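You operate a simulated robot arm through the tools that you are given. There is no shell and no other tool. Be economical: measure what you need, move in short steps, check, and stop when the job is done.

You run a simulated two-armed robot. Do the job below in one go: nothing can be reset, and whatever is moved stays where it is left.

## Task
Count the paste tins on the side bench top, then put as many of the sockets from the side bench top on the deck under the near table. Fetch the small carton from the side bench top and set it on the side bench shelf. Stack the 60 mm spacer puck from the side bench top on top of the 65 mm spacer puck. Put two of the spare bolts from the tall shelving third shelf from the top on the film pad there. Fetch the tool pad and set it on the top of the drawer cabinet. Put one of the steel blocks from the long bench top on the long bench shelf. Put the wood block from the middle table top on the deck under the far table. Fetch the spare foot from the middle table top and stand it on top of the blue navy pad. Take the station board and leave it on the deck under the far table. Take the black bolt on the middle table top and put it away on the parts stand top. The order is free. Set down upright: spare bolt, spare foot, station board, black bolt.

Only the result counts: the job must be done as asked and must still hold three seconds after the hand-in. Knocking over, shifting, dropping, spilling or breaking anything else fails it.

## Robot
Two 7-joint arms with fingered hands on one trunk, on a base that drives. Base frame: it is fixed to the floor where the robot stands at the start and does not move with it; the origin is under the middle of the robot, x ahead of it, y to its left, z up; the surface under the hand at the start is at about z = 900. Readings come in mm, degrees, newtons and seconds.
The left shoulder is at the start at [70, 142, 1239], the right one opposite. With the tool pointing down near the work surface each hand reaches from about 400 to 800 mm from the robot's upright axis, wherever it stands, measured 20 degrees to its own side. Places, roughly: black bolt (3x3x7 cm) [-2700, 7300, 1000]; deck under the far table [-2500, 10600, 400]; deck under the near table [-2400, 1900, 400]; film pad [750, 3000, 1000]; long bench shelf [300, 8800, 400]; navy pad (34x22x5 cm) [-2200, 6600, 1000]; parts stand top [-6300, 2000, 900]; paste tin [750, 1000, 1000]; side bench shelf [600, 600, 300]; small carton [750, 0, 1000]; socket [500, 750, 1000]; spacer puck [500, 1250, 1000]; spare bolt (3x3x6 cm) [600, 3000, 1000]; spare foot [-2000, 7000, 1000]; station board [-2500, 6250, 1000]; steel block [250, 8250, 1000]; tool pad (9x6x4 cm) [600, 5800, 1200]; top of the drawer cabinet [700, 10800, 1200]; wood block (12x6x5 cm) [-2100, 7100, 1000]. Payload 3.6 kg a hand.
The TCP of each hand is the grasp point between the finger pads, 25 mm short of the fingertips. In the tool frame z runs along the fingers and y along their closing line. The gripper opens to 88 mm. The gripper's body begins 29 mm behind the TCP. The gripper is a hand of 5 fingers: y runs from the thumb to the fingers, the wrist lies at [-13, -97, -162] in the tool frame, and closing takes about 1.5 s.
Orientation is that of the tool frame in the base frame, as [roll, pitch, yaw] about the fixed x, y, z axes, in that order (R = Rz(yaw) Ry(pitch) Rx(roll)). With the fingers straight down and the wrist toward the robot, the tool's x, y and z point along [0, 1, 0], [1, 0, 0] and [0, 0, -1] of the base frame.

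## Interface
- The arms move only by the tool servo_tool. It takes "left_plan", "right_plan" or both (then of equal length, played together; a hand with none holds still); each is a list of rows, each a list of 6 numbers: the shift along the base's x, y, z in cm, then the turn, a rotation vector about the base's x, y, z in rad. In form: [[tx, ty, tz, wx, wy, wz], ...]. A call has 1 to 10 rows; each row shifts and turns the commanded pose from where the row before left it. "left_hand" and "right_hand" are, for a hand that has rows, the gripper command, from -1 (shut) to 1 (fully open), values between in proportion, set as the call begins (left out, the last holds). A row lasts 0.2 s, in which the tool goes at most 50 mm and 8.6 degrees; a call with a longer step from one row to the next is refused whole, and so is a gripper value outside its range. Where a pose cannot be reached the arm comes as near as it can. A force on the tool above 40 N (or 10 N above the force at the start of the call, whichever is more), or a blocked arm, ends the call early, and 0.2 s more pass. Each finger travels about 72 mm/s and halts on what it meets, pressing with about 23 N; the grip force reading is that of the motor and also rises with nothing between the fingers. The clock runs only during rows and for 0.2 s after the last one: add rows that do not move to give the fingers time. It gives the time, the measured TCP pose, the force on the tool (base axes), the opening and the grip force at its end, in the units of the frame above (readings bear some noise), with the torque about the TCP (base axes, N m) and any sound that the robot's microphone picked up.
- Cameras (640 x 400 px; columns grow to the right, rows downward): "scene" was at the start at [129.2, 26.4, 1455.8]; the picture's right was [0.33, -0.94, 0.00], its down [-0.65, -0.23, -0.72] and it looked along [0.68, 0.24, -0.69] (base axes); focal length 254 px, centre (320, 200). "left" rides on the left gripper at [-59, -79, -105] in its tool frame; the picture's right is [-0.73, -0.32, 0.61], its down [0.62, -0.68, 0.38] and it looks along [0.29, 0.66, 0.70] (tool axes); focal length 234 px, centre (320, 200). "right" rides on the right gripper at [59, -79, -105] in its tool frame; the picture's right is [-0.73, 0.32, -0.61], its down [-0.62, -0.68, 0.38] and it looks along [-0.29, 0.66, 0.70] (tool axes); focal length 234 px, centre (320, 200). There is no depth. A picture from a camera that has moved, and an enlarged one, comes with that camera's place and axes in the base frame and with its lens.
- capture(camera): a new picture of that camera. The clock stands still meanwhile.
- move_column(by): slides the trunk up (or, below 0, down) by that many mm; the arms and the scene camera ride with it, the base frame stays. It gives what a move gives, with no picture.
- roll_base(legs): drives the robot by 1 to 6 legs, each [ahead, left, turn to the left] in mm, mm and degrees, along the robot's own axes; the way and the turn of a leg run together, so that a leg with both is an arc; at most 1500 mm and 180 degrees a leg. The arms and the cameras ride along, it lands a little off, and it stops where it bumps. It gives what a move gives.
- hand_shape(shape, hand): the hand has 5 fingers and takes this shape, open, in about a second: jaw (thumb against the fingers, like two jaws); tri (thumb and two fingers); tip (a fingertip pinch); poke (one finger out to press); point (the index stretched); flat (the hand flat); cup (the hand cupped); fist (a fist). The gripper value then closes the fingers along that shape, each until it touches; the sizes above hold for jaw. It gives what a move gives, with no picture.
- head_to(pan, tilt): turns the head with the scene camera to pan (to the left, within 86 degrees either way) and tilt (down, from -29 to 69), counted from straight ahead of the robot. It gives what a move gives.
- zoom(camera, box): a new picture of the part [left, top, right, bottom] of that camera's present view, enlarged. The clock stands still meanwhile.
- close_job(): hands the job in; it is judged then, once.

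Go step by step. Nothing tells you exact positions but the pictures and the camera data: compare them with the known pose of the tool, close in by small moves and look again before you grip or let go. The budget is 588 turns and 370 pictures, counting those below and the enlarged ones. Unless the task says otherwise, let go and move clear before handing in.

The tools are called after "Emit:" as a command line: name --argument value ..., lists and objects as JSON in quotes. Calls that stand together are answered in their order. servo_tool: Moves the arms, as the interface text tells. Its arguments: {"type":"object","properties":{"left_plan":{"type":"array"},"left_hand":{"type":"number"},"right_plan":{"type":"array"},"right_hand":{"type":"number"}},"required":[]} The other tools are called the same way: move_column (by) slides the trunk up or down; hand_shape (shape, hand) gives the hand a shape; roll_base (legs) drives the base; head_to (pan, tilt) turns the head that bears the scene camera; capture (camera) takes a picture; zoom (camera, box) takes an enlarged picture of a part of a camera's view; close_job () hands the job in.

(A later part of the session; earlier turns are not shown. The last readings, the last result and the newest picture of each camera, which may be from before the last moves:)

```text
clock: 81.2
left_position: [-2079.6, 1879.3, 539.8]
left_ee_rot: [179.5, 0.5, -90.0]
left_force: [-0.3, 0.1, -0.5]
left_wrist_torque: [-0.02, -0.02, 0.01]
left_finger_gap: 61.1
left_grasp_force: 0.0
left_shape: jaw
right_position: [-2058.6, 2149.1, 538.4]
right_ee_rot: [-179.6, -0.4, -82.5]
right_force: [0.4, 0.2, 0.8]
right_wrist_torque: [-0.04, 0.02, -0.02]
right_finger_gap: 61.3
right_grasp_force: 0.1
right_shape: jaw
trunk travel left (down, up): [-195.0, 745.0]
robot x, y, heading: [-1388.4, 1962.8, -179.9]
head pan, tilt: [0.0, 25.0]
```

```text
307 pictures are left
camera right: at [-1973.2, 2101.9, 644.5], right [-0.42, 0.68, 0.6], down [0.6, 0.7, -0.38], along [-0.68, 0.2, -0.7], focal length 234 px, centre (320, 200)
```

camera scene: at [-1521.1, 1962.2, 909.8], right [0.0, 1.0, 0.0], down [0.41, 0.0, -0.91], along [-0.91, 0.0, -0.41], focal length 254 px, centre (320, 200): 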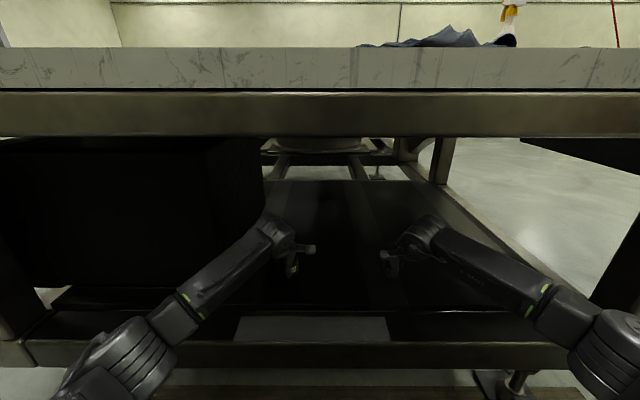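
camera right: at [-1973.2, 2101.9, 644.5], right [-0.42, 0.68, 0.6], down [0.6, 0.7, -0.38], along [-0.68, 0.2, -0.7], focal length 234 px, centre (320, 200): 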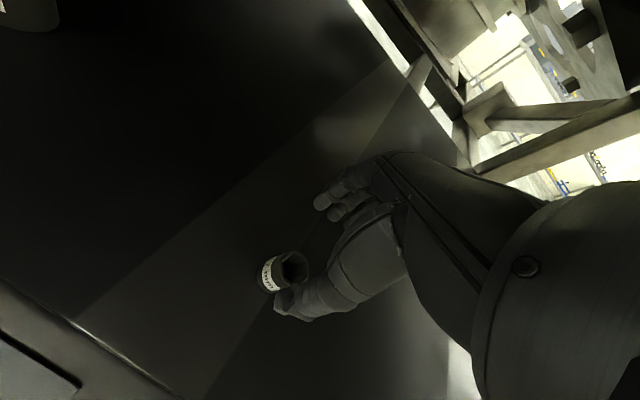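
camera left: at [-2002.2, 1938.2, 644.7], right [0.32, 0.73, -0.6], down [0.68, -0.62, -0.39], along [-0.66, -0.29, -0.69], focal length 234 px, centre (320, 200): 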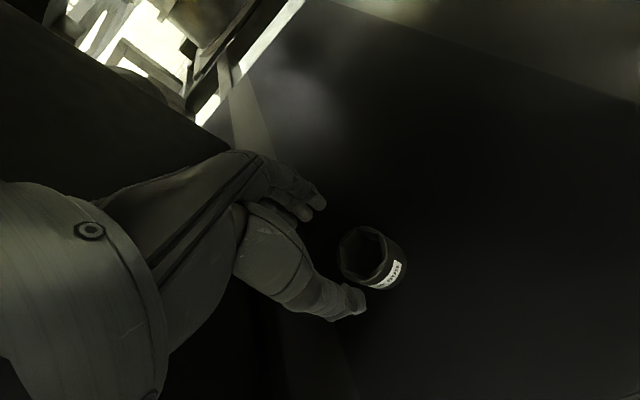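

Both sockets stand on the deck. I back out, raise the trunk, and return to the side bench for the third socket and the carton.

Emit:
roll_base --legs '[[-420, 0, 0]]'

Emit:
move_column --by 400

Emit:
move_column --by 180

Emit:
servo_tool --left_plan '[[4, 0, 3, 0, 0, 0], [4, 0, 3, 0, 0, 0], [4, 0, 2, 0, 0, 0], [4, 0, 0, 0, 0, 0], [4, 0, 0, 0, 0, 0]]' --right_plan '[[4, 0, 3, 0, 0, 0], [4, 0, 3, 0, 0, 0], [4, 0, 2, 0, 0, 0], [4, 0, 0, 0, 0, 0], [4, 0, 0, 0, 0, 0]]' --left_hand 1 --right_hand 1

Emit:
roll_base --legs '[[0, 0, 90], [0, 0, 90], [300, -1000, 0], [300, -900, 0]]'

Emit:
head_to --pan -15 --tilt 35

Emit:
capture --camera "scene"

```text
clock: 83.7
left_position: [-1664.8, 1878.5, 539.2]
left_ee_rot: [179.5, 0.3, -90.1]
left_force: [0.0, 0.4, -0.8]
left_wrist_torque: [0.0, 0.0, 0.02]
left_finger_gap: 61.3
left_grasp_force: 0.1
left_shape: jaw
right_position: [-1641.3, 2151.6, 539.5]
right_ee_rot: [-179.7, -0.3, -82.6]
right_force: [0.4, -0.3, 0.5]
right_wrist_torque: [-0.01, -0.01, -0.02]
right_finger_gap: 61.4
right_grasp_force: 0.0
right_shape: jaw
trunk travel left (down, up): [-195.0, 745.0]
robot x, y, heading: [-976.4, 1964.1, -180.2]
head pan, tilt: [0.0, 25.0]
```

```text
clock: 87.5
left_position: [-1666.9, 1879.1, 932.6]
left_ee_rot: [-180.0, 0.4, -90.1]
left_force: [-0.3, 0.1, -0.6]
left_wrist_torque: [-0.02, -0.01, 0.01]
left_finger_gap: 61.2
left_grasp_force: 0.1
left_shape: jaw
right_position: [-1645.3, 2149.1, 931.2]
right_ee_rot: [-179.1, -0.4, -82.6]
right_force: [0.0, 0.0, -0.2]
right_wrist_torque: [0.02, -0.04, 0.01]
right_finger_gap: 61.4
right_grasp_force: 0.1
right_shape: jaw
trunk travel left (down, up): [-595.0, 345.0]
robot x, y, heading: [-973.0, 1967.8, -180.0]
head pan, tilt: [0.0, 25.0]
```

```text
clock: 89.5
left_position: [-1665.4, 1879.9, 1113.0]
left_ee_rot: [180.0, 0.4, -90.0]
left_force: [-0.3, 0.4, 0.9]
left_wrist_torque: [-0.04, 0.01, 0.0]
left_finger_gap: 61.5
left_grasp_force: 0.1
left_shape: jaw
right_position: [-1645.1, 2150.6, 1112.9]
right_ee_rot: [-179.1, -0.5, -82.7]
right_force: [0.1, 0.0, -0.5]
right_wrist_torque: [-0.02, 0.01, 0.0]
right_finger_gap: 61.3
right_grasp_force: 0.1
right_shape: jaw
trunk travel left (down, up): [-775.0, 165.0]
robot x, y, heading: [-971.0, 1964.5, -180.1]
head pan, tilt: [0.0, 25.0]
```

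```text
clock: 90.7
left_position: [-1463.2, 1880.7, 1192.9]
left_ee_rot: [179.9, 0.4, -90.1]
left_force: [0.8, 0.9, -0.1]
left_wrist_torque: [0.01, 0.0, 0.02]
left_finger_gap: 87.5
left_grasp_force: 0.1
left_shape: jaw
right_position: [-1440.9, 2149.2, 1193.3]
right_ee_rot: [-179.3, -0.4, -82.7]
right_force: [0.0, 0.2, 0.4]
right_wrist_torque: [-0.01, 0.03, 0.0]
right_finger_gap: 87.8
right_grasp_force: 0.1
right_shape: jaw
trunk travel left (down, up): [-775.0, 165.0]
robot x, y, heading: [-973.3, 1965.1, -180.1]
head pan, tilt: [0.0, 25.0]
```

```text
clock: 108.3
left_position: [55.4, 89.6, 1189.7]
left_ee_rot: [-179.9, 0.4, 87.1]
left_force: [0.0, -0.3, 0.0]
left_wrist_torque: [-0.02, -0.01, -0.03]
left_finger_gap: 88.0
left_grasp_force: 0.1
left_shape: jaw
right_position: [19.8, -177.4, 1191.8]
right_ee_rot: [-179.1, -0.5, 94.5]
right_force: [0.4, -1.7, 0.5]
right_wrist_torque: [0.03, 0.01, -0.01]
right_finger_gap: 87.7
right_grasp_force: 0.1
right_shape: jaw
trunk travel left (down, up): [-775.0, 165.0]
robot x, y, heading: [-443.4, 29.8, -2.8]
head pan, tilt: [0.0, 25.0]
```

```text
clock: 109.1
left_position: [55.3, 89.9, 1190.5]
left_ee_rot: [-179.9, 0.4, 87.1]
left_force: [0.3, -0.3, -0.3]
left_wrist_torque: [-0.02, -0.02, -0.01]
left_finger_gap: 87.9
left_grasp_force: 0.1
left_shape: jaw
right_position: [20.6, -177.3, 1191.1]
right_ee_rot: [-179.0, -0.4, 94.6]
right_force: [0.4, 0.3, -0.2]
right_wrist_torque: [-0.01, -0.02, 0.02]
right_finger_gap: 87.9
right_grasp_force: 0.1
right_shape: jaw
trunk travel left (down, up): [-775.0, 165.0]
robot x, y, heading: [-443.5, 29.1, -2.9]
head pan, tilt: [-15.0, 35.0]
```

```text
306 pictures are left
camera scene: at [-307.9, -0.1, 1468.6], right [-0.3, -0.95, 0.0], down [-0.55, 0.17, -0.82], along [0.78, -0.25, -0.57], focal length 254 px, centre (320, 200)
```

scene: 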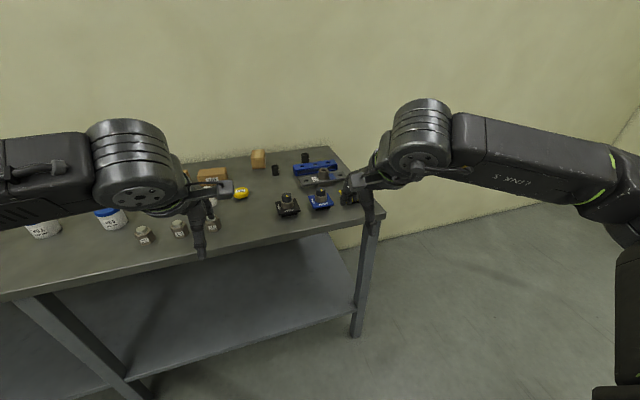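

I approach the bench, squaring up so the right hand faces socket three and the small carton.

Emit:
roll_base --legs '[[0, 60, 3], [505, 0, 0]]'

Emit:
head_to --pan -10 --tilt 42

Emit:
capture --camera "scene"

Emit:
capture --camera "right"

```text
clock: 112.6
left_position: [559.5, 180.8, 1191.2]
left_ee_rot: [180.0, 0.5, 90.4]
left_force: [-0.1, 0.0, -1.2]
left_wrist_torque: [0.01, 0.02, -0.01]
left_finger_gap: 88.0
left_grasp_force: 0.1
left_shape: jaw
right_position: [539.9, -85.8, 1191.8]
right_ee_rot: [-179.1, -0.4, 98.1]
right_force: [-0.4, 0.0, -0.5]
right_wrist_torque: [0.01, 0.01, -0.01]
right_finger_gap: 87.9
right_grasp_force: 0.1
right_shape: jaw
trunk travel left (down, up): [-775.0, 165.0]
robot x, y, heading: [66.3, 94.7, 0.6]
head pan, tilt: [-15.0, 35.0]
```

```text
clock: 113.3
left_position: [560.3, 181.2, 1191.0]
left_ee_rot: [-179.9, 0.4, 90.6]
left_force: [-0.1, 0.9, 0.0]
left_wrist_torque: [0.01, 0.0, 0.02]
left_finger_gap: 87.9
left_grasp_force: 0.1
left_shape: jaw
right_position: [541.2, -86.9, 1191.2]
right_ee_rot: [-179.1, -0.4, 98.1]
right_force: [-0.8, -0.4, 0.2]
right_wrist_torque: [-0.01, 0.01, 0.0]
right_finger_gap: 87.6
right_grasp_force: 0.0
right_shape: jaw
trunk travel left (down, up): [-775.0, 165.0]
robot x, y, heading: [66.6, 95.8, 0.6]
head pan, tilt: [-10.0, 42.0]
```

```text
305 pictures are left
camera scene: at [199.5, 78.5, 1458.1], right [-0.16, -0.99, 0.0], down [-0.66, 0.11, -0.74], along [0.73, -0.12, -0.67], focal length 254 px, centre (320, 200)
```

scene: 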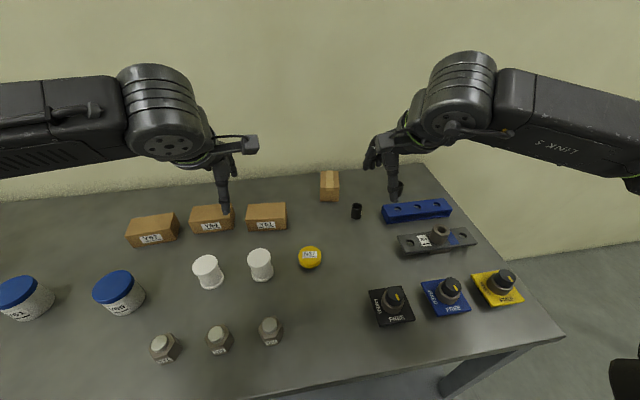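

```text
304 pictures are left
camera right: at [456.5, -40.0, 1298.1], right [0.43, -0.68, 0.6], down [-0.59, -0.71, -0.38], along [0.68, -0.19, -0.71], focal length 234 px, centre (320, 200)
```

right: 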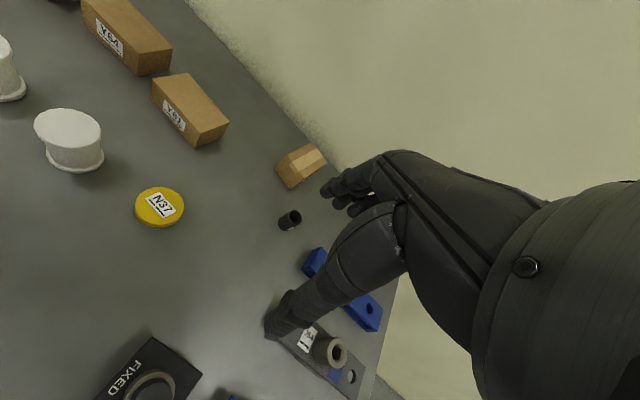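

Emit:
zoom --camera "scene" --box '[270, 150, 430, 250]'

```text
4.00 times, centred on (350, 200) of scene
camera zoom: at [199.5, 78.5, 1458.1], right [-0.16, -0.99, 0.0], down [-0.66, 0.11, -0.74], along [0.73, -0.12, -0.67], focal length 1015 px, centre (200, 200)
```

zoom: 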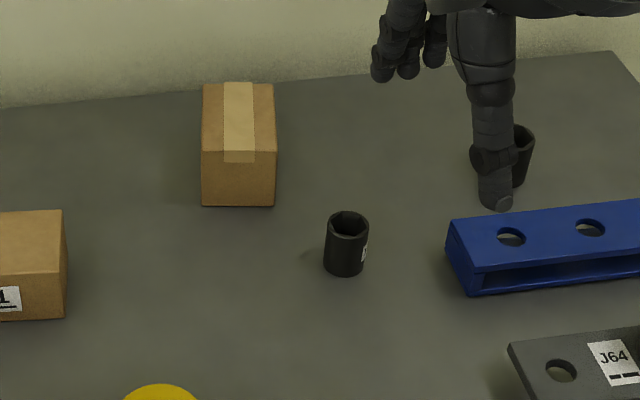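

The carton's long side runs along x (795–883), so I'll later take it from the bench's right end. First socket three at about (722, -120) with the right hand.

Emit:
servo_tool --right_plan '[[4, -0.5, 0, 0, 0, -0.07], [4, -0.5, 0, 0, 0, -0.07], [4, -0.5, -2, 0, 0, 0], [4, -1, -3, 0, 0, 0], [2.1, -0.8, -4, 0, 0, 0], [0, 0, -4, 0, 0, 0], [0, 0, 0, 0, 0, 0]]' --right_hand 0.4

Emit:
capture --camera "right"

Emit:
zoom --camera "scene" --box '[270, 130, 430, 250]'

```text
refused: row 4 steps farther than a row can; nothing moved
```

```text
302 pictures are left
camera right: at [456.5, -40.0, 1298.1], right [0.43, -0.68, 0.6], down [-0.59, -0.71, -0.38], along [0.68, -0.19, -0.71], focal length 234 px, centre (320, 200)
```

right: 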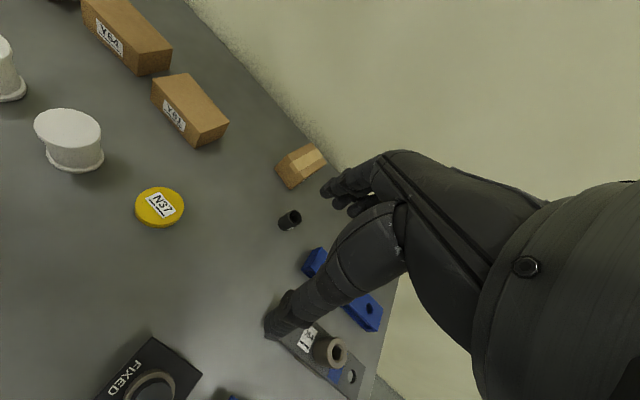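

```text
3.33 times, centred on (350, 190) of scene
camera zoom: at [199.5, 78.5, 1458.1], right [-0.16, -0.99, 0.0], down [-0.66, 0.11, -0.74], along [0.73, -0.12, -0.67], focal length 846 px, centre (220, 233)
```

zoom: 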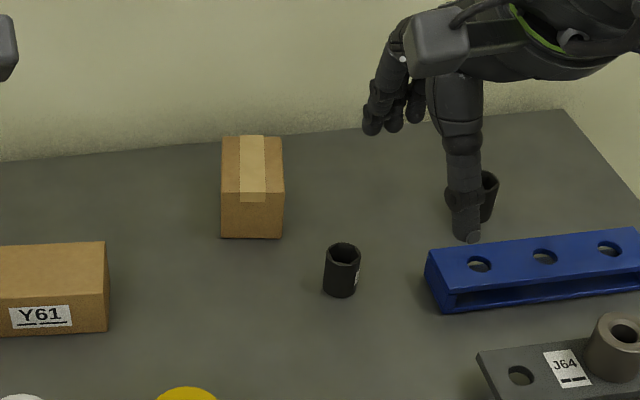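

One row was too long; I resend with shorter steps.

Emit:
servo_tool --right_plan '[[3.5, -0.5, 0, 0, 0, -0.07], [3.5, -0.5, 0, 0, 0, -0.07], [3.5, -0.5, -1, 0, 0, 0], [3.5, -0.8, -2, 0, 0, 0], [3.5, -0.8, -2.5, 0, 0, 0], [0.6, -0.2, -4, 0, 0, 0], [0, 0, 0, 0, 0, 0]]' --right_hand 0.4

Emit:
capture --camera "right"

Emit:
zoom --camera "scene" --box '[270, 130, 430, 250]'

```text
clock: 114.9
left_position: [559.4, 180.4, 1190.6]
left_ee_rot: [-179.9, 0.5, 90.6]
left_force: [0.7, 0.4, 0.7]
left_wrist_torque: [0.03, -0.01, 0.01]
left_finger_gap: 87.7
left_grasp_force: 0.0
left_shape: jaw
right_position: [718.8, -120.1, 1097.0]
right_ee_rot: [-179.0, -0.4, 90.1]
right_force: [-0.4, 0.0, -0.4]
right_wrist_torque: [-0.01, 0.01, 0.01]
right_finger_gap: 61.6
right_grasp_force: 0.2
right_shape: jaw
trunk travel left (down, up): [-775.0, 165.0]
robot x, y, heading: [62.3, 89.7, 0.6]
head pan, tilt: [-10.0, 42.0]
```

```text
300 pictures are left
camera right: at [642.0, -61.6, 1204.0], right [0.33, -0.73, 0.6], down [-0.69, -0.62, -0.38], along [0.65, -0.28, -0.71], focal length 234 px, centre (320, 200)
```

right: 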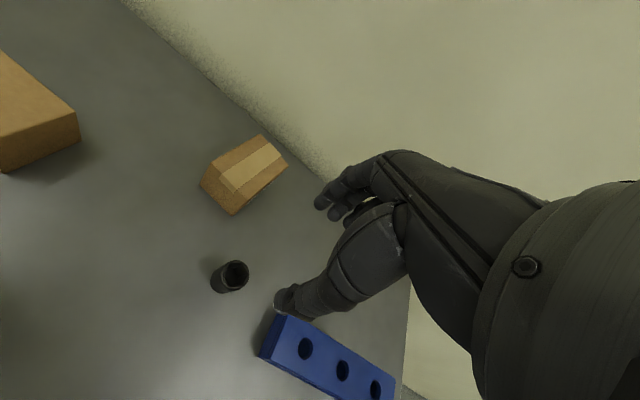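

```text
3.33 times, centred on (350, 190) of scene
camera zoom: at [198.7, 78.6, 1458.1], right [-0.16, -0.99, 0.0], down [-0.66, 0.11, -0.74], along [0.73, -0.12, -0.67], focal length 846 px, centre (220, 233)
```

zoom: 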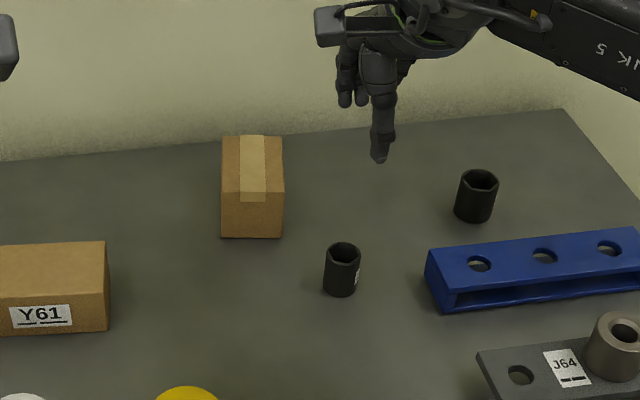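

Emit:
servo_tool --right_plan '[[0.2, 0.3, -4, 0, 0, 0], [0, 0, -4, 0, 0, 0], [0, 0, -3, 0, 0, 0], [0, 0, 0, 0, 0, 0]]'

Emit:
capture --camera "right"

Emit:
zoom --camera "scene" --box '[270, 130, 430, 250]'

```text
clock: 115.9
left_position: [559.5, 181.3, 1190.5]
left_ee_rot: [-179.9, 0.4, 90.6]
left_force: [0.3, 0.3, 0.5]
left_wrist_torque: [0.05, 0.01, 0.0]
left_finger_gap: 88.3
left_grasp_force: 0.0
left_shape: jaw
right_position: [722.4, -116.5, 986.0]
right_ee_rot: [-179.0, -0.4, 90.1]
right_force: [0.7, -0.3, -0.1]
right_wrist_torque: [0.0, -0.01, -0.01]
right_finger_gap: 61.6
right_grasp_force: 0.1
right_shape: jaw
trunk travel left (down, up): [-775.0, 165.0]
robot x, y, heading: [66.0, 96.0, 0.7]
head pan, tilt: [-10.0, 42.0]
```

```text
298 pictures are left
camera right: at [645.5, -58.7, 1093.3], right [0.33, -0.73, 0.6], down [-0.69, -0.62, -0.38], along [0.65, -0.28, -0.71], focal length 234 px, centre (320, 200)
```

right: 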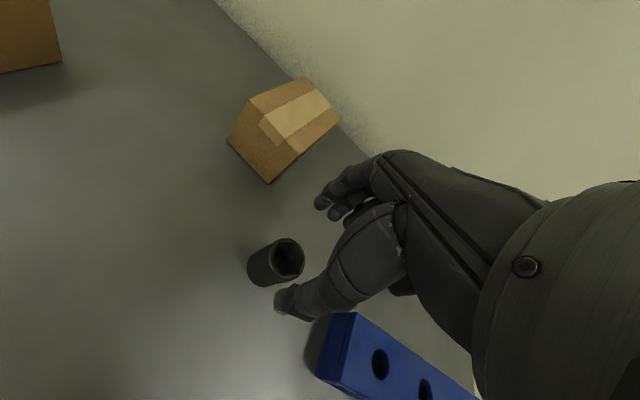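

```text
3.33 times, centred on (350, 190) of scene
camera zoom: at [199.2, 78.5, 1458.1], right [-0.16, -0.99, 0.0], down [-0.66, 0.11, -0.74], along [0.73, -0.12, -0.67], focal length 846 px, centre (220, 233)
```

zoom: 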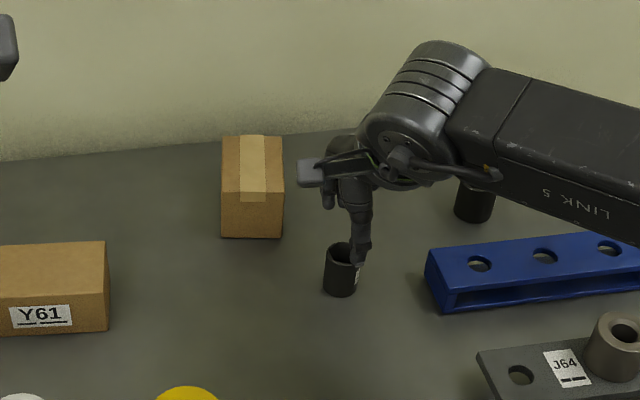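

Centred. Down 4 cm, close and lift.

Emit:
servo_tool --right_plan '[[-0.2, 0.1, -2.5, 0, 0, 0], [0, 0, -2, 0, 0, 0], [0, 0, 0, 0, 0, 0]]'

Emit:
servo_tool --right_plan '[[0, 0, 0, 0, 0, 0], [0, 0, 0, 0, 0, 0], [0, 0, 0, 0, 0, 0], [0, 0, 0, 0, 0, 0], [0, 0, 0, 0, 0, 0], [0, 0, 0, 0, 0, 0], [0, 0, 0, 0, 0, 0], [0, 0, 0, 0, 0, 0]]' --right_hand -1

Emit:
servo_tool --right_plan '[[0, 0, 2, 0, 0, 0], [0, 0, 4, 0, 0, 0], [0, 0, 4, 0, 0, 0], [0, 0, 4, 0, 0, 0], [0, 0, 4, 0, 0, 0], [0, 0, 4, 0, 0, 0]]'

Emit:
capture --camera "right"

```text
clock: 116.7
left_position: [558.9, 181.8, 1190.4]
left_ee_rot: [-180.0, 0.4, 90.6]
left_force: [0.2, 0.0, 0.6]
left_wrist_torque: [0.01, -0.02, 0.03]
left_finger_gap: 87.9
left_grasp_force: 0.0
left_shape: jaw
right_position: [720.3, -113.2, 942.0]
right_ee_rot: [-179.1, -0.4, 90.2]
right_force: [-0.1, 0.0, 0.0]
right_wrist_torque: [0.02, 0.01, 0.04]
right_finger_gap: 61.9
right_grasp_force: 0.1
right_shape: jaw
trunk travel left (down, up): [-775.0, 165.0]
robot x, y, heading: [66.7, 90.8, 0.5]
head pan, tilt: [-10.0, 42.0]
```

```text
clock: 118.5
left_position: [560.5, 182.5, 1189.5]
left_ee_rot: [-179.9, 0.4, 90.6]
left_force: [1.0, 0.7, 0.0]
left_wrist_torque: [0.01, 0.0, -0.01]
left_finger_gap: 87.8
left_grasp_force: 0.0
left_shape: jaw
right_position: [720.8, -114.3, 942.7]
right_ee_rot: [-179.2, -0.4, 90.1]
right_force: [0.6, 0.4, 0.2]
right_wrist_torque: [-0.01, 0.01, 0.0]
right_finger_gap: 24.2
right_grasp_force: 23.1
right_shape: jaw
trunk travel left (down, up): [-775.0, 165.0]
robot x, y, heading: [67.3, 92.8, 0.6]
head pan, tilt: [-10.0, 42.0]
```

```text
clock: 119.9
left_position: [558.2, 181.9, 1189.0]
left_ee_rot: [-179.9, 0.3, 90.6]
left_force: [-0.2, -1.0, -0.4]
left_wrist_torque: [-0.03, 0.01, -0.01]
left_finger_gap: 87.9
left_grasp_force: 0.1
left_shape: jaw
right_position: [722.9, -114.4, 1162.9]
right_ee_rot: [-179.0, -0.4, 90.0]
right_force: [1.1, 0.5, 0.0]
right_wrist_torque: [-0.03, -0.02, 0.01]
right_finger_gap: 23.8
right_grasp_force: 23.1
right_shape: jaw
trunk travel left (down, up): [-775.0, 165.0]
robot x, y, heading: [65.8, 91.4, 0.9]
head pan, tilt: [-10.0, 42.0]
```

```text
296 pictures are left
camera right: at [645.5, -56.9, 1270.0], right [0.33, -0.73, 0.6], down [-0.69, -0.62, -0.38], along [0.65, -0.28, -0.71], focal length 234 px, centre (320, 200)
```

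right: 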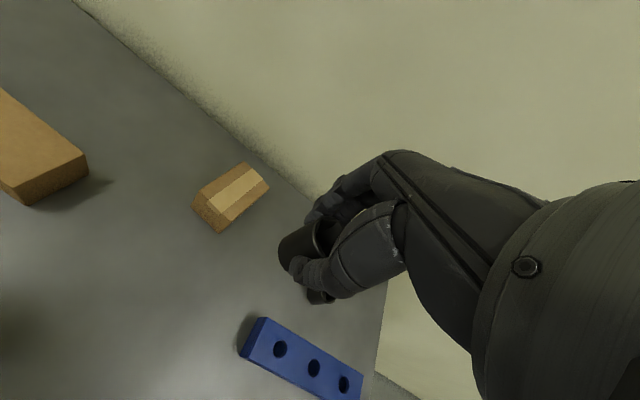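

The third socket is held in the right hand. For the carton I'd like to use the left hand turned so it closes along y; I shift right and try that turn in the free air.

Emit:
roll_base --legs '[[0, -190, -1]]'

Emit:
servo_tool --left_plan '[[2, 0, 0, 0, 0, -0.15], [2, 0, 0, 0, 0, -0.15], [1.5, 0, 0, 0, 0, -0.15], [1.5, 0, 0, 0, 0, -0.15], [1, 0, 0, 0, 0, -0.15], [1, 0, 0, 0, 0, -0.15], [0, 0, 0, 0, -0.15, 0], [0, 0, 0, 0, -0.15, 0], [0, 0, 0, 0, -0.15, 0], [0, 0, 0, 0, 0, 0]]' --left_hand 1

```text
clock: 121.4
left_position: [562.0, -15.1, 1189.6]
left_ee_rot: [-179.7, 0.5, 89.6]
left_force: [0.0, 0.3, -0.5]
left_wrist_torque: [0.02, -0.01, -0.01]
left_finger_gap: 87.9
left_grasp_force: 0.0
left_shape: jaw
right_position: [720.8, -314.0, 1163.1]
right_ee_rot: [-179.1, -0.3, 89.1]
right_force: [-0.1, 0.2, -0.4]
right_wrist_torque: [-0.02, -0.01, -0.02]
right_finger_gap: 24.0
right_grasp_force: 23.0
right_shape: jaw
trunk travel left (down, up): [-775.0, 165.0]
robot x, y, heading: [65.4, -99.3, -0.3]
head pan, tilt: [-10.0, 42.0]
```

```text
clock: 123.6
left_position: [651.6, -15.7, 1189.9]
left_ee_rot: [163.4, -19.7, 41.1]
left_force: [-0.2, -0.7, -0.6]
left_wrist_torque: [-0.01, 0.01, 0.0]
left_finger_gap: 87.9
left_grasp_force: 0.1
left_shape: jaw
right_position: [721.0, -316.1, 1163.6]
right_ee_rot: [-179.1, -0.4, 89.1]
right_force: [-0.7, -0.2, -0.8]
right_wrist_torque: [-0.01, 0.0, 0.0]
right_finger_gap: 23.8
right_grasp_force: 22.7
right_shape: jaw
trunk travel left (down, up): [-775.0, 165.0]
robot x, y, heading: [62.8, -98.4, -0.3]
head pan, tilt: [-10.0, 42.0]
```

That worked; I continue the turn.

Emit:
servo_tool --left_plan '[[1, 0, 0, 0, 0, -0.15], [1, 0, 0, 0, 0, -0.15], [1, 0, 0, 0, 0, -0.15], [0, 0, 0, 0, 0, -0.15], [0, 0, 0, 0, 0, -0.07], [0, 0, 0, 0, 0, 0]]'

Emit:
capture --camera "scene"

Emit:
capture --camera "left"

```text
clock: 125.0
left_position: [681.4, -17.1, 1190.2]
left_ee_rot: [163.6, -19.7, 2.4]
left_force: [-0.5, 0.3, 0.5]
left_wrist_torque: [0.01, -0.01, 0.02]
left_finger_gap: 87.8
left_grasp_force: 0.1
left_shape: jaw
right_position: [721.1, -315.8, 1161.9]
right_ee_rot: [-179.1, -0.4, 89.1]
right_force: [-0.2, 0.2, -0.6]
right_wrist_torque: [-0.03, -0.01, 0.0]
right_finger_gap: 23.9
right_grasp_force: 22.8
right_shape: jaw
trunk travel left (down, up): [-775.0, 165.0]
robot x, y, heading: [65.3, -101.6, -0.1]
head pan, tilt: [-10.0, 42.0]
```

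```text
295 pictures are left
camera scene: at [199.8, -113.9, 1458.1], right [-0.18, -0.98, 0.0], down [-0.66, 0.12, -0.74], along [0.73, -0.13, -0.67], focal length 254 px, centre (320, 200)
```

scene: 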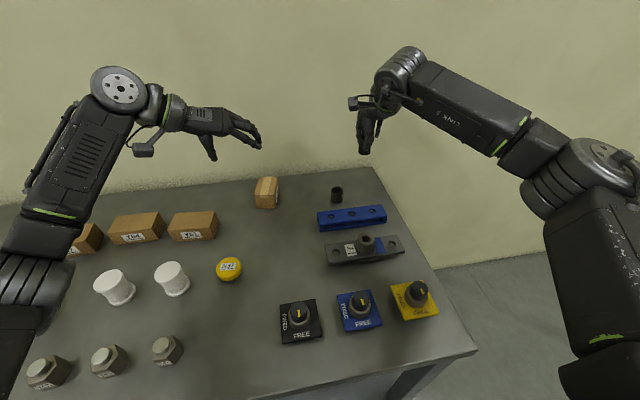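

```text
294 pictures are left
camera left: at [593.0, 86.1, 1245.4], right [-0.46, 0.12, -0.88], down [0.75, 0.58, -0.32], along [0.47, -0.81, -0.36], focal length 234 px, centre (320, 200)
```

left: 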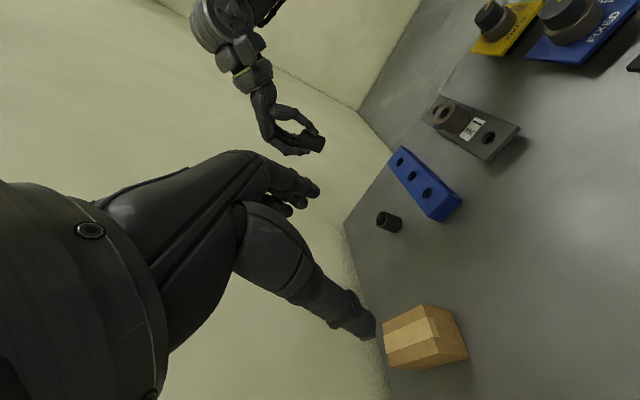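

The hand reaches that turn. I level its closing line, add tilt, lower the trunk a little, and move to a pre-grasp in front of and above the carton.

Emit:
servo_tool --left_plan '[[1, -0.7, 0, 0.14, 0, 0], [1, -0.7, 0, 0.13, 0, 0], [1, -0.7, 0, 0, -0.14, 0], [1, -0.7, 0, 0, -0.14, 0], [1, -0.6, 0, 0, 0, -0.04], [1, 0, 0, 0, 0, 0], [0, 0, 0, 0, 0, 0]]'

Emit:
move_column --by -80

Emit:
capture --camera "left"

Emit:
capture --camera "scene"

```text
clock: 126.6
left_position: [741.5, -50.7, 1189.7]
left_ee_rot: [-179.0, -35.6, -5.8]
left_force: [0.9, -0.2, 0.4]
left_wrist_torque: [-0.01, -0.01, -0.01]
left_finger_gap: 87.7
left_grasp_force: 0.0
left_shape: jaw
right_position: [720.0, -315.6, 1161.6]
right_ee_rot: [-179.1, -0.5, 89.1]
right_force: [-1.0, -0.4, -1.0]
right_wrist_torque: [0.0, -0.01, 0.01]
right_finger_gap: 23.9
right_grasp_force: 22.8
right_shape: jaw
trunk travel left (down, up): [-775.0, 165.0]
robot x, y, heading: [65.5, -96.6, -0.5]
head pan, tilt: [-10.0, 42.0]
```

```text
clock: 127.8
left_position: [741.4, -50.2, 1110.2]
left_ee_rot: [-179.2, -35.6, -5.7]
left_force: [1.1, -0.3, 0.4]
left_wrist_torque: [0.01, -0.02, -0.02]
left_finger_gap: 87.6
left_grasp_force: 0.0
left_shape: jaw
right_position: [719.9, -316.4, 1082.3]
right_ee_rot: [-179.1, -0.5, 89.1]
right_force: [-0.2, -1.2, -0.4]
right_wrist_torque: [0.02, 0.04, -0.05]
right_finger_gap: 23.8
right_grasp_force: 23.4
right_shape: jaw
trunk travel left (down, up): [-695.0, 245.0]
robot x, y, heading: [67.2, -96.8, -0.5]
head pan, tilt: [-10.0, 42.0]
```

```text
293 pictures are left
camera left: at [637.2, 38.3, 1163.4], right [-0.21, 0.36, -0.91], down [0.79, 0.61, 0.06], along [0.58, -0.71, -0.41], focal length 234 px, centre (320, 200)
```

left: 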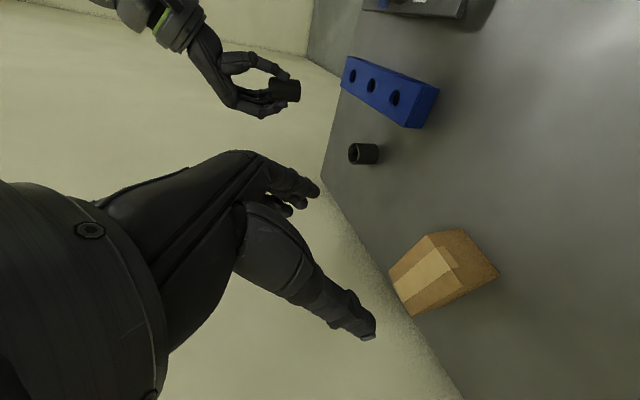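

```text
292 pictures are left
camera scene: at [199.6, -114.0, 1378.1], right [-0.18, -0.98, 0.0], down [-0.66, 0.12, -0.74], along [0.73, -0.13, -0.67], focal length 254 px, centre (320, 200)
```

scene: 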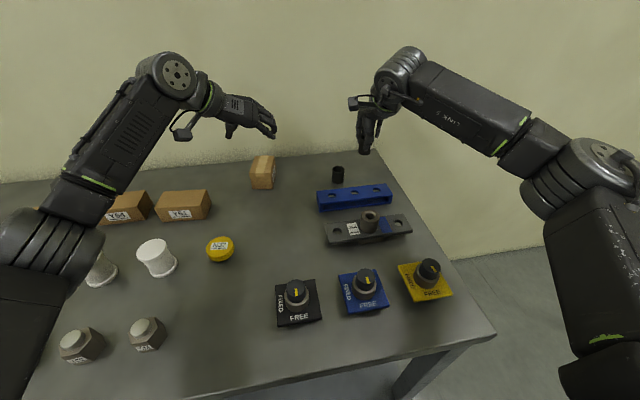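

The carton is turned about -10°, centre near (837, -58). I adjust yaw and go to the pre-grasp.

Emit:
servo_tool --left_plan '[[0.5, 0.4, -4, 0, 0, -0.085], [0.6, 0.3, -3.8, 0, 0, 0], [0, 0, 0, 0, 0, 0]]'

Emit:
capture --camera "left"

Emit:
zoom --camera "scene" --box '[160, 80, 360, 220]'

```text
clock: 128.6
left_position: [751.1, -45.2, 1033.5]
left_ee_rot: [-179.1, -35.7, -10.5]
left_force: [0.2, -0.2, 0.0]
left_wrist_torque: [0.0, -0.02, -0.01]
left_finger_gap: 87.8
left_grasp_force: 0.0
left_shape: jaw
right_position: [719.1, -316.1, 1082.4]
right_ee_rot: [-179.2, -0.4, 89.0]
right_force: [-0.6, 0.1, -1.6]
right_wrist_torque: [-0.01, -0.03, 0.02]
right_finger_gap: 23.8
right_grasp_force: 23.0
right_shape: jaw
trunk travel left (down, up): [-695.0, 245.0]
robot x, y, heading: [67.1, -98.6, 0.1]
head pan, tilt: [-10.0, 42.0]
```

```text
291 pictures are left
camera left: at [654.9, 52.8, 1086.2], right [-0.18, 0.37, -0.91], down [0.84, 0.54, 0.06], along [0.52, -0.75, -0.41], focal length 234 px, centre (320, 200)
```

left: 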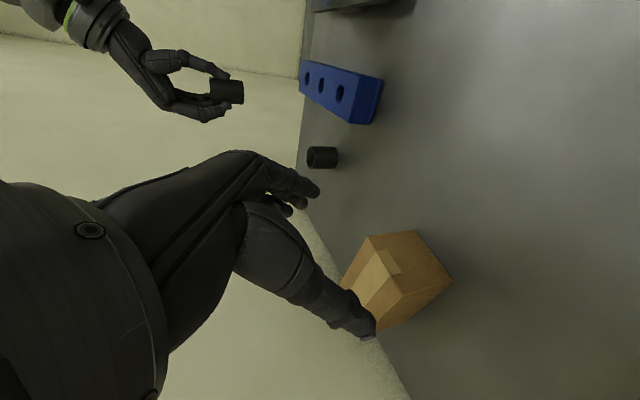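

```text
2.86 times, centred on (260, 150) of scene
camera zoom: at [199.4, -114.1, 1378.1], right [-0.18, -0.98, 0.0], down [-0.66, 0.12, -0.74], along [0.73, -0.13, -0.67], focal length 725 px, centre (491, 343)
```

zoom: 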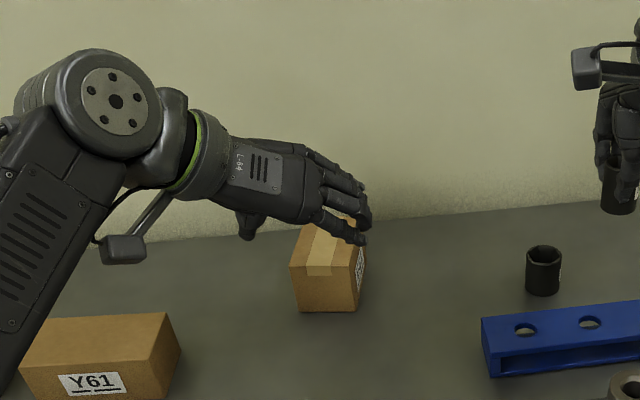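

Emit:
servo_tool --left_plan '[[2.0, -0.3, -3, 0, 0, 0], [2.0, -0.3, -3, 0, 0, 0], [0, 0, 0, 0, 0, 0]]'

Emit:
capture --camera "left"

Emit:
zoom --camera "scene" --box '[180, 100, 340, 220]'

```text
clock: 129.4
left_position: [791.1, -49.6, 971.0]
left_ee_rot: [-179.0, -35.5, -10.6]
left_force: [0.0, 0.7, -0.1]
left_wrist_torque: [0.0, 0.03, -0.04]
left_finger_gap: 87.7
left_grasp_force: 0.0
left_shape: jaw
right_position: [720.2, -315.0, 1082.3]
right_ee_rot: [-179.1, -0.3, 89.1]
right_force: [-0.4, -0.2, -0.8]
right_wrist_torque: [-0.02, -0.02, 0.03]
right_finger_gap: 23.9
right_grasp_force: 22.9
right_shape: jaw
trunk travel left (down, up): [-695.0, 245.0]
robot x, y, heading: [64.0, -93.4, -0.6]
head pan, tilt: [-10.0, 42.0]
```

```text
289 pictures are left
camera left: at [694.4, 48.2, 1025.6], right [-0.18, 0.37, -0.91], down [0.84, 0.54, 0.06], along [0.52, -0.75, -0.41], focal length 234 px, centre (320, 200)
```

left: 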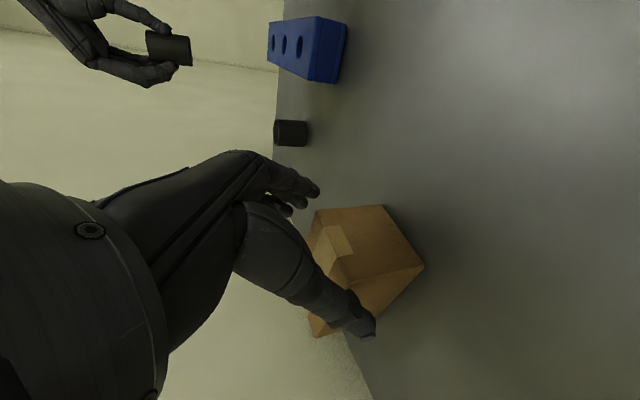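

```text
3.33 times, centred on (260, 160) of scene
camera zoom: at [199.3, -113.4, 1378.1], right [-0.18, -0.98, 0.0], down [-0.66, 0.12, -0.74], along [0.73, -0.13, -0.67], focal length 846 px, centre (520, 333)
```

zoom: 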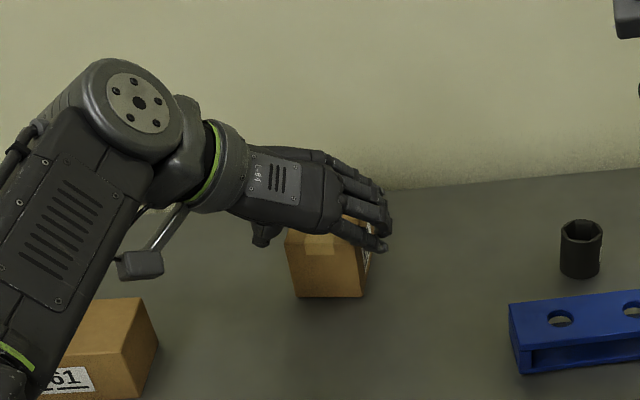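

Emit:
servo_tool --left_plan '[[1.1, -0.2, -1.5, 0, 0, 0], [1.0, -0.1, -1.3, 0, 0, 0], [0, 0, 0, 0, 0, 0]]'

Emit:
capture --camera "left"

```text
clock: 130.2
left_position: [794.6, -53.9, 947.8]
left_ee_rot: [-179.0, -35.5, -10.6]
left_force: [-0.2, 0.2, 0.0]
left_wrist_torque: [-0.04, 0.03, -0.02]
left_finger_gap: 87.7
left_grasp_force: 0.1
left_shape: jaw
left hand out of reach, approached as far as the arm can: row 1, 2
right_position: [720.4, -316.3, 1082.6]
right_ee_rot: [-179.1, -0.5, 89.0]
right_force: [0.1, -0.4, -1.4]
right_wrist_torque: [-0.01, 0.01, 0.01]
right_finger_gap: 24.0
right_grasp_force: 23.0
right_shape: jaw
trunk travel left (down, up): [-695.0, 245.0]
robot x, y, heading: [66.7, -95.5, -0.3]
head pan, tilt: [-10.0, 42.0]
```

```text
287 pictures are left
camera left: at [698.8, 43.3, 1000.3], right [-0.18, 0.37, -0.91], down [0.84, 0.54, 0.06], along [0.52, -0.75, -0.41], focal length 234 px, centre (320, 200)
```

left: 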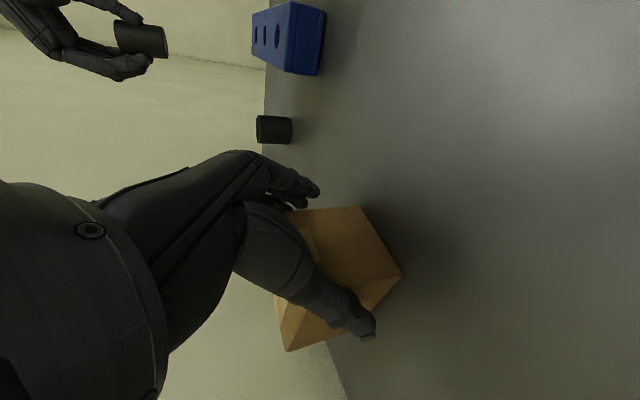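

The reach ends 18 mm short, so I tilt the hand a bit more forward, which brings the wrist back, and advance.

Emit:
servo_tool --left_plan '[[0, 0, 0.3, -0.025, -0.14, 0], [0.6, 0, 0, -0.01, -0.06, 0], [0.6, -0.1, -0.3, 0, 0, 0], [0.5, 0, -0.4, 0, 0, 0], [0, 0, 0, 0, 0, 0]]'

Emit:
capture --camera "left"

Emit:
zoom --camera "scene" --box '[180, 100, 340, 220]'

```text
clock: 131.4
left_position: [810.7, -54.7, 942.9]
left_ee_rot: [-178.7, -47.3, -10.8]
left_force: [-1.5, 0.8, 0.7]
left_wrist_torque: [-0.03, 0.01, 0.02]
left_finger_gap: 88.0
left_grasp_force: 0.0
left_shape: jaw
right_position: [720.0, -314.8, 1083.6]
right_ee_rot: [-179.1, -0.4, 89.1]
right_force: [0.0, -0.6, -1.3]
right_wrist_torque: [-0.02, 0.03, -0.01]
right_finger_gap: 23.8
right_grasp_force: 23.0
right_shape: jaw
trunk travel left (down, up): [-695.0, 245.0]
robot x, y, heading: [66.4, -98.1, -0.3]
head pan, tilt: [-10.0, 42.0]
```

```text
286 pictures are left
camera left: at [707.1, 43.6, 974.5], right [0.01, 0.34, -0.94], down [0.81, 0.55, 0.21], along [0.59, -0.77, -0.27], focal length 234 px, centre (320, 200)
```

left: 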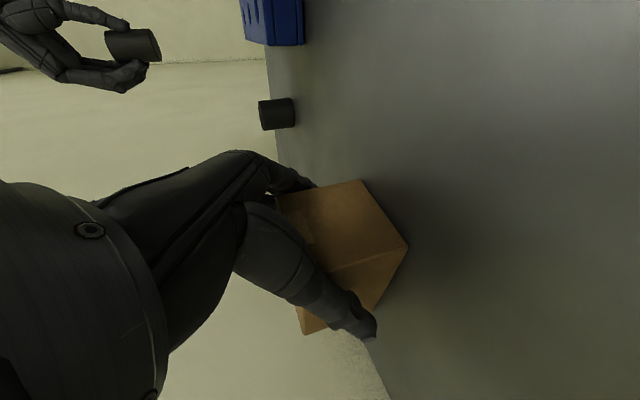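

```text
3.33 times, centred on (260, 160) of scene
camera zoom: at [199.5, -113.8, 1378.1], right [-0.18, -0.98, 0.0], down [-0.66, 0.12, -0.74], along [0.73, -0.13, -0.67], focal length 846 px, centre (520, 333)
```

zoom: 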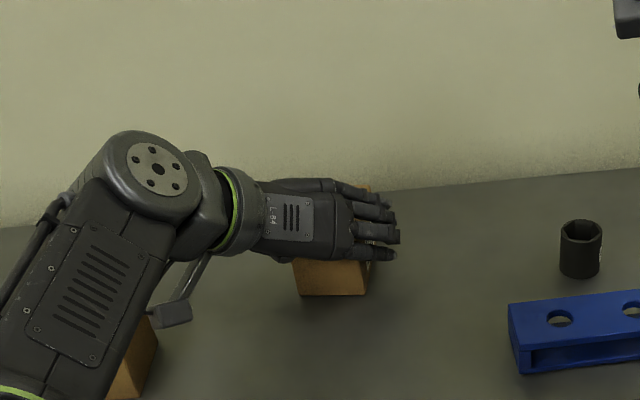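

The hand straddles the carton with no contact force. Close and lift gently.

Emit:
servo_tool --left_plan '[[0, 0, 0, 0, 0, 0], [0, 0, 0, 0, 0, 0], [0, 0, 0, 0, 0, 0], [0, 0, 0, 0, 0, 0], [0, 0, 0, 0, 0, 0], [0, 0, 0, 0, 0, 0], [0, 0, 0, 0, 0, 0], [0, 0, 0, 0, 0, 0]]' --left_hand -1

Emit:
servo_tool --left_plan '[[0, 0, 1, 0, 0, 0], [0, 0, 2, 0, 0, 0], [0, 0, 3, 0, 0, 0], [-1, 0, 3, 0, 0, 0], [-1, 0, 3, 0, 0, 0], [0, 0, 0, 0, 0, 0]]'

Emit:
capture --camera "left"

Emit:
zoom --camera "scene" --box '[160, 70, 360, 220]'

```text
clock: 133.2
left_position: [811.3, -56.5, 943.6]
left_ee_rot: [-178.7, -47.2, -10.9]
left_force: [-0.7, -0.6, 0.8]
left_wrist_torque: [-0.17, -0.05, -0.07]
left_finger_gap: 64.8
left_grasp_force: 22.6
left_shape: jaw
right_position: [719.8, -316.1, 1082.1]
right_ee_rot: [-179.1, -0.4, 89.0]
right_force: [0.5, 0.0, -1.0]
right_wrist_torque: [0.03, 0.0, -0.01]
right_finger_gap: 23.9
right_grasp_force: 22.9
right_shape: jaw
trunk travel left (down, up): [-695.0, 245.0]
robot x, y, heading: [63.9, -96.1, -0.4]
head pan, tilt: [-10.0, 42.0]
```

```text
clock: 134.6
left_position: [794.1, -54.6, 1064.5]
left_ee_rot: [-179.0, -47.1, -10.6]
left_force: [-0.2, 0.2, -2.2]
left_wrist_torque: [0.01, 0.08, 0.0]
left_finger_gap: 64.6
left_grasp_force: 23.1
left_shape: jaw
right_position: [720.6, -315.8, 1081.3]
right_ee_rot: [-179.1, -0.4, 89.1]
right_force: [-0.2, 0.2, -0.3]
right_wrist_torque: [-0.01, 0.02, -0.04]
right_finger_gap: 23.8
right_grasp_force: 23.3
right_shape: jaw
trunk travel left (down, up): [-695.0, 245.0]
robot x, y, heading: [69.9, -97.0, -0.4]
head pan, tilt: [-10.0, 42.0]
```

```text
284 pictures are left
camera left: at [689.5, 43.9, 1095.3], right [0.01, 0.34, -0.94], down [0.81, 0.55, 0.21], along [0.59, -0.76, -0.27], focal length 234 px, centre (320, 200)
```

left: 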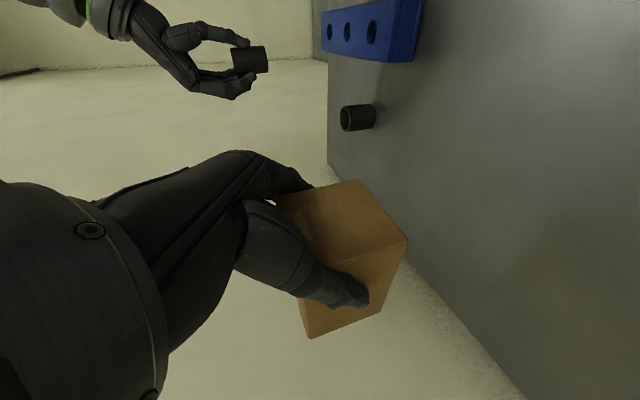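

```text
2.67 times, centred on (260, 145) of scene
camera zoom: at [200.8, -114.0, 1377.9], right [-0.18, -0.98, 0.0], down [-0.66, 0.12, -0.74], along [0.73, -0.13, -0.67], focal length 677 px, centre (480, 347)
```

zoom: 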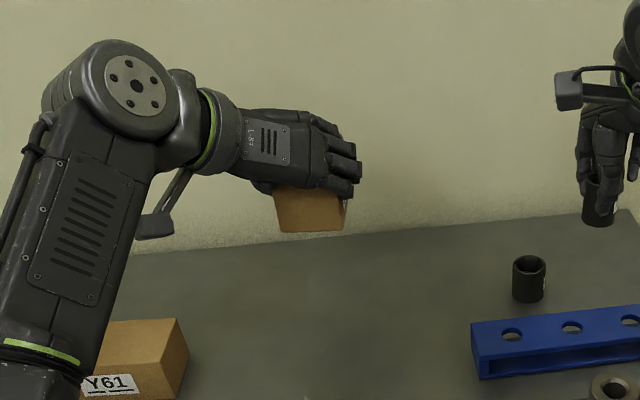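

The carton is held level. I back away, tuck the right hand, and look at the shelf below.

Emit:
roll_base --legs '[[-560, 0, 0]]'

Emit:
servo_tool --right_plan '[[-4, 0, 0, 0, 0, 0], [-4, 0, 0, 0, 0, 0], [-4, 0, 0, 0, 0, 0], [-4, 0, 0, 0, 0, 0]]'

Emit:
move_column --by -400

Emit:
head_to --pan 10 --tilt 30

Emit:
capture --camera "scene"

```text
clock: 137.9
left_position: [220.2, -55.0, 1065.2]
left_ee_rot: [-178.8, -47.1, -11.1]
left_force: [-0.2, 0.0, -1.9]
left_wrist_torque: [-0.02, 0.06, -0.04]
left_finger_gap: 64.8
left_grasp_force: 22.3
left_shape: jaw
right_position: [146.8, -316.0, 1082.4]
right_ee_rot: [-179.0, -0.4, 88.8]
right_force: [0.3, 0.6, -0.6]
right_wrist_torque: [0.0, 0.02, -0.03]
right_finger_gap: 23.9
right_grasp_force: 23.4
right_shape: jaw
trunk travel left (down, up): [-695.0, 245.0]
robot x, y, heading: [-506.3, -92.9, -0.4]
head pan, tilt: [-10.0, 42.0]
```

```text
clock: 138.9
left_position: [219.9, -55.9, 1065.6]
left_ee_rot: [-178.7, -47.1, -11.1]
left_force: [-0.5, 0.4, -1.7]
left_wrist_torque: [-0.02, 0.06, 0.01]
left_finger_gap: 64.6
left_grasp_force: 23.3
left_shape: jaw
right_position: [-14.6, -314.7, 1082.2]
right_ee_rot: [-179.1, -0.4, 88.8]
right_force: [-0.6, -0.6, -0.9]
right_wrist_torque: [-0.02, 0.0, -0.01]
right_finger_gap: 23.7
right_grasp_force: 23.3
right_shape: jaw
trunk travel left (down, up): [-695.0, 245.0]
robot x, y, heading: [-508.6, -90.1, -0.6]
head pan, tilt: [-10.0, 42.0]
```

```text
clock: 142.7
left_position: [220.6, -55.0, 664.3]
left_ee_rot: [-178.7, -47.2, -11.1]
left_force: [0.1, -0.3, -2.2]
left_wrist_torque: [0.03, 0.06, -0.02]
left_finger_gap: 64.3
left_grasp_force: 22.7
left_shape: jaw
right_position: [-13.6, -314.0, 680.9]
right_ee_rot: [-179.1, -0.3, 88.7]
right_force: [0.1, 0.1, -0.2]
right_wrist_torque: [-0.03, 0.02, 0.02]
right_finger_gap: 23.9
right_grasp_force: 23.0
right_shape: jaw
trunk travel left (down, up): [-295.0, 645.0]
robot x, y, heading: [-504.6, -95.2, -0.6]
head pan, tilt: [-10.0, 42.0]
```

```text
clock: 143.5
left_position: [220.1, -56.0, 665.1]
left_ee_rot: [-178.7, -47.2, -11.2]
left_force: [0.6, 0.7, -1.5]
left_wrist_torque: [0.01, 0.04, 0.0]
left_finger_gap: 64.6
left_grasp_force: 23.4
left_shape: jaw
right_position: [-14.5, -314.0, 681.9]
right_ee_rot: [-179.0, -0.4, 88.8]
right_force: [0.3, 0.2, -1.1]
right_wrist_torque: [0.0, -0.03, 0.05]
right_finger_gap: 23.9
right_grasp_force: 23.2
right_shape: jaw
trunk travel left (down, up): [-295.0, 645.0]
robot x, y, heading: [-506.8, -94.1, -0.9]
head pan, tilt: [10.0, 30.0]
```

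```text
282 pictures are left
camera scene: at [-366.5, -80.5, 996.3], right [0.16, -0.99, 0.0], down [-0.49, -0.08, -0.87], along [0.85, 0.14, -0.5], focal length 254 px, centre (320, 200)
```

scene: 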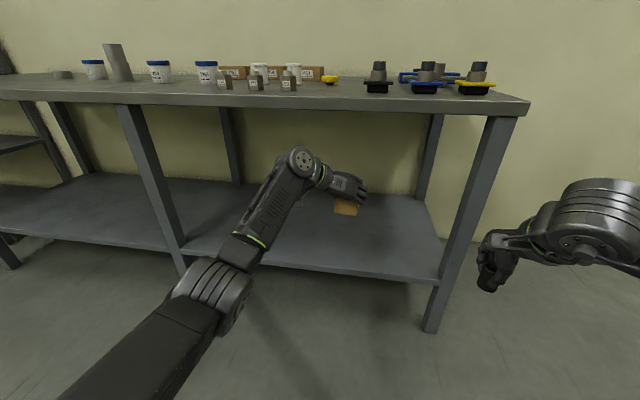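

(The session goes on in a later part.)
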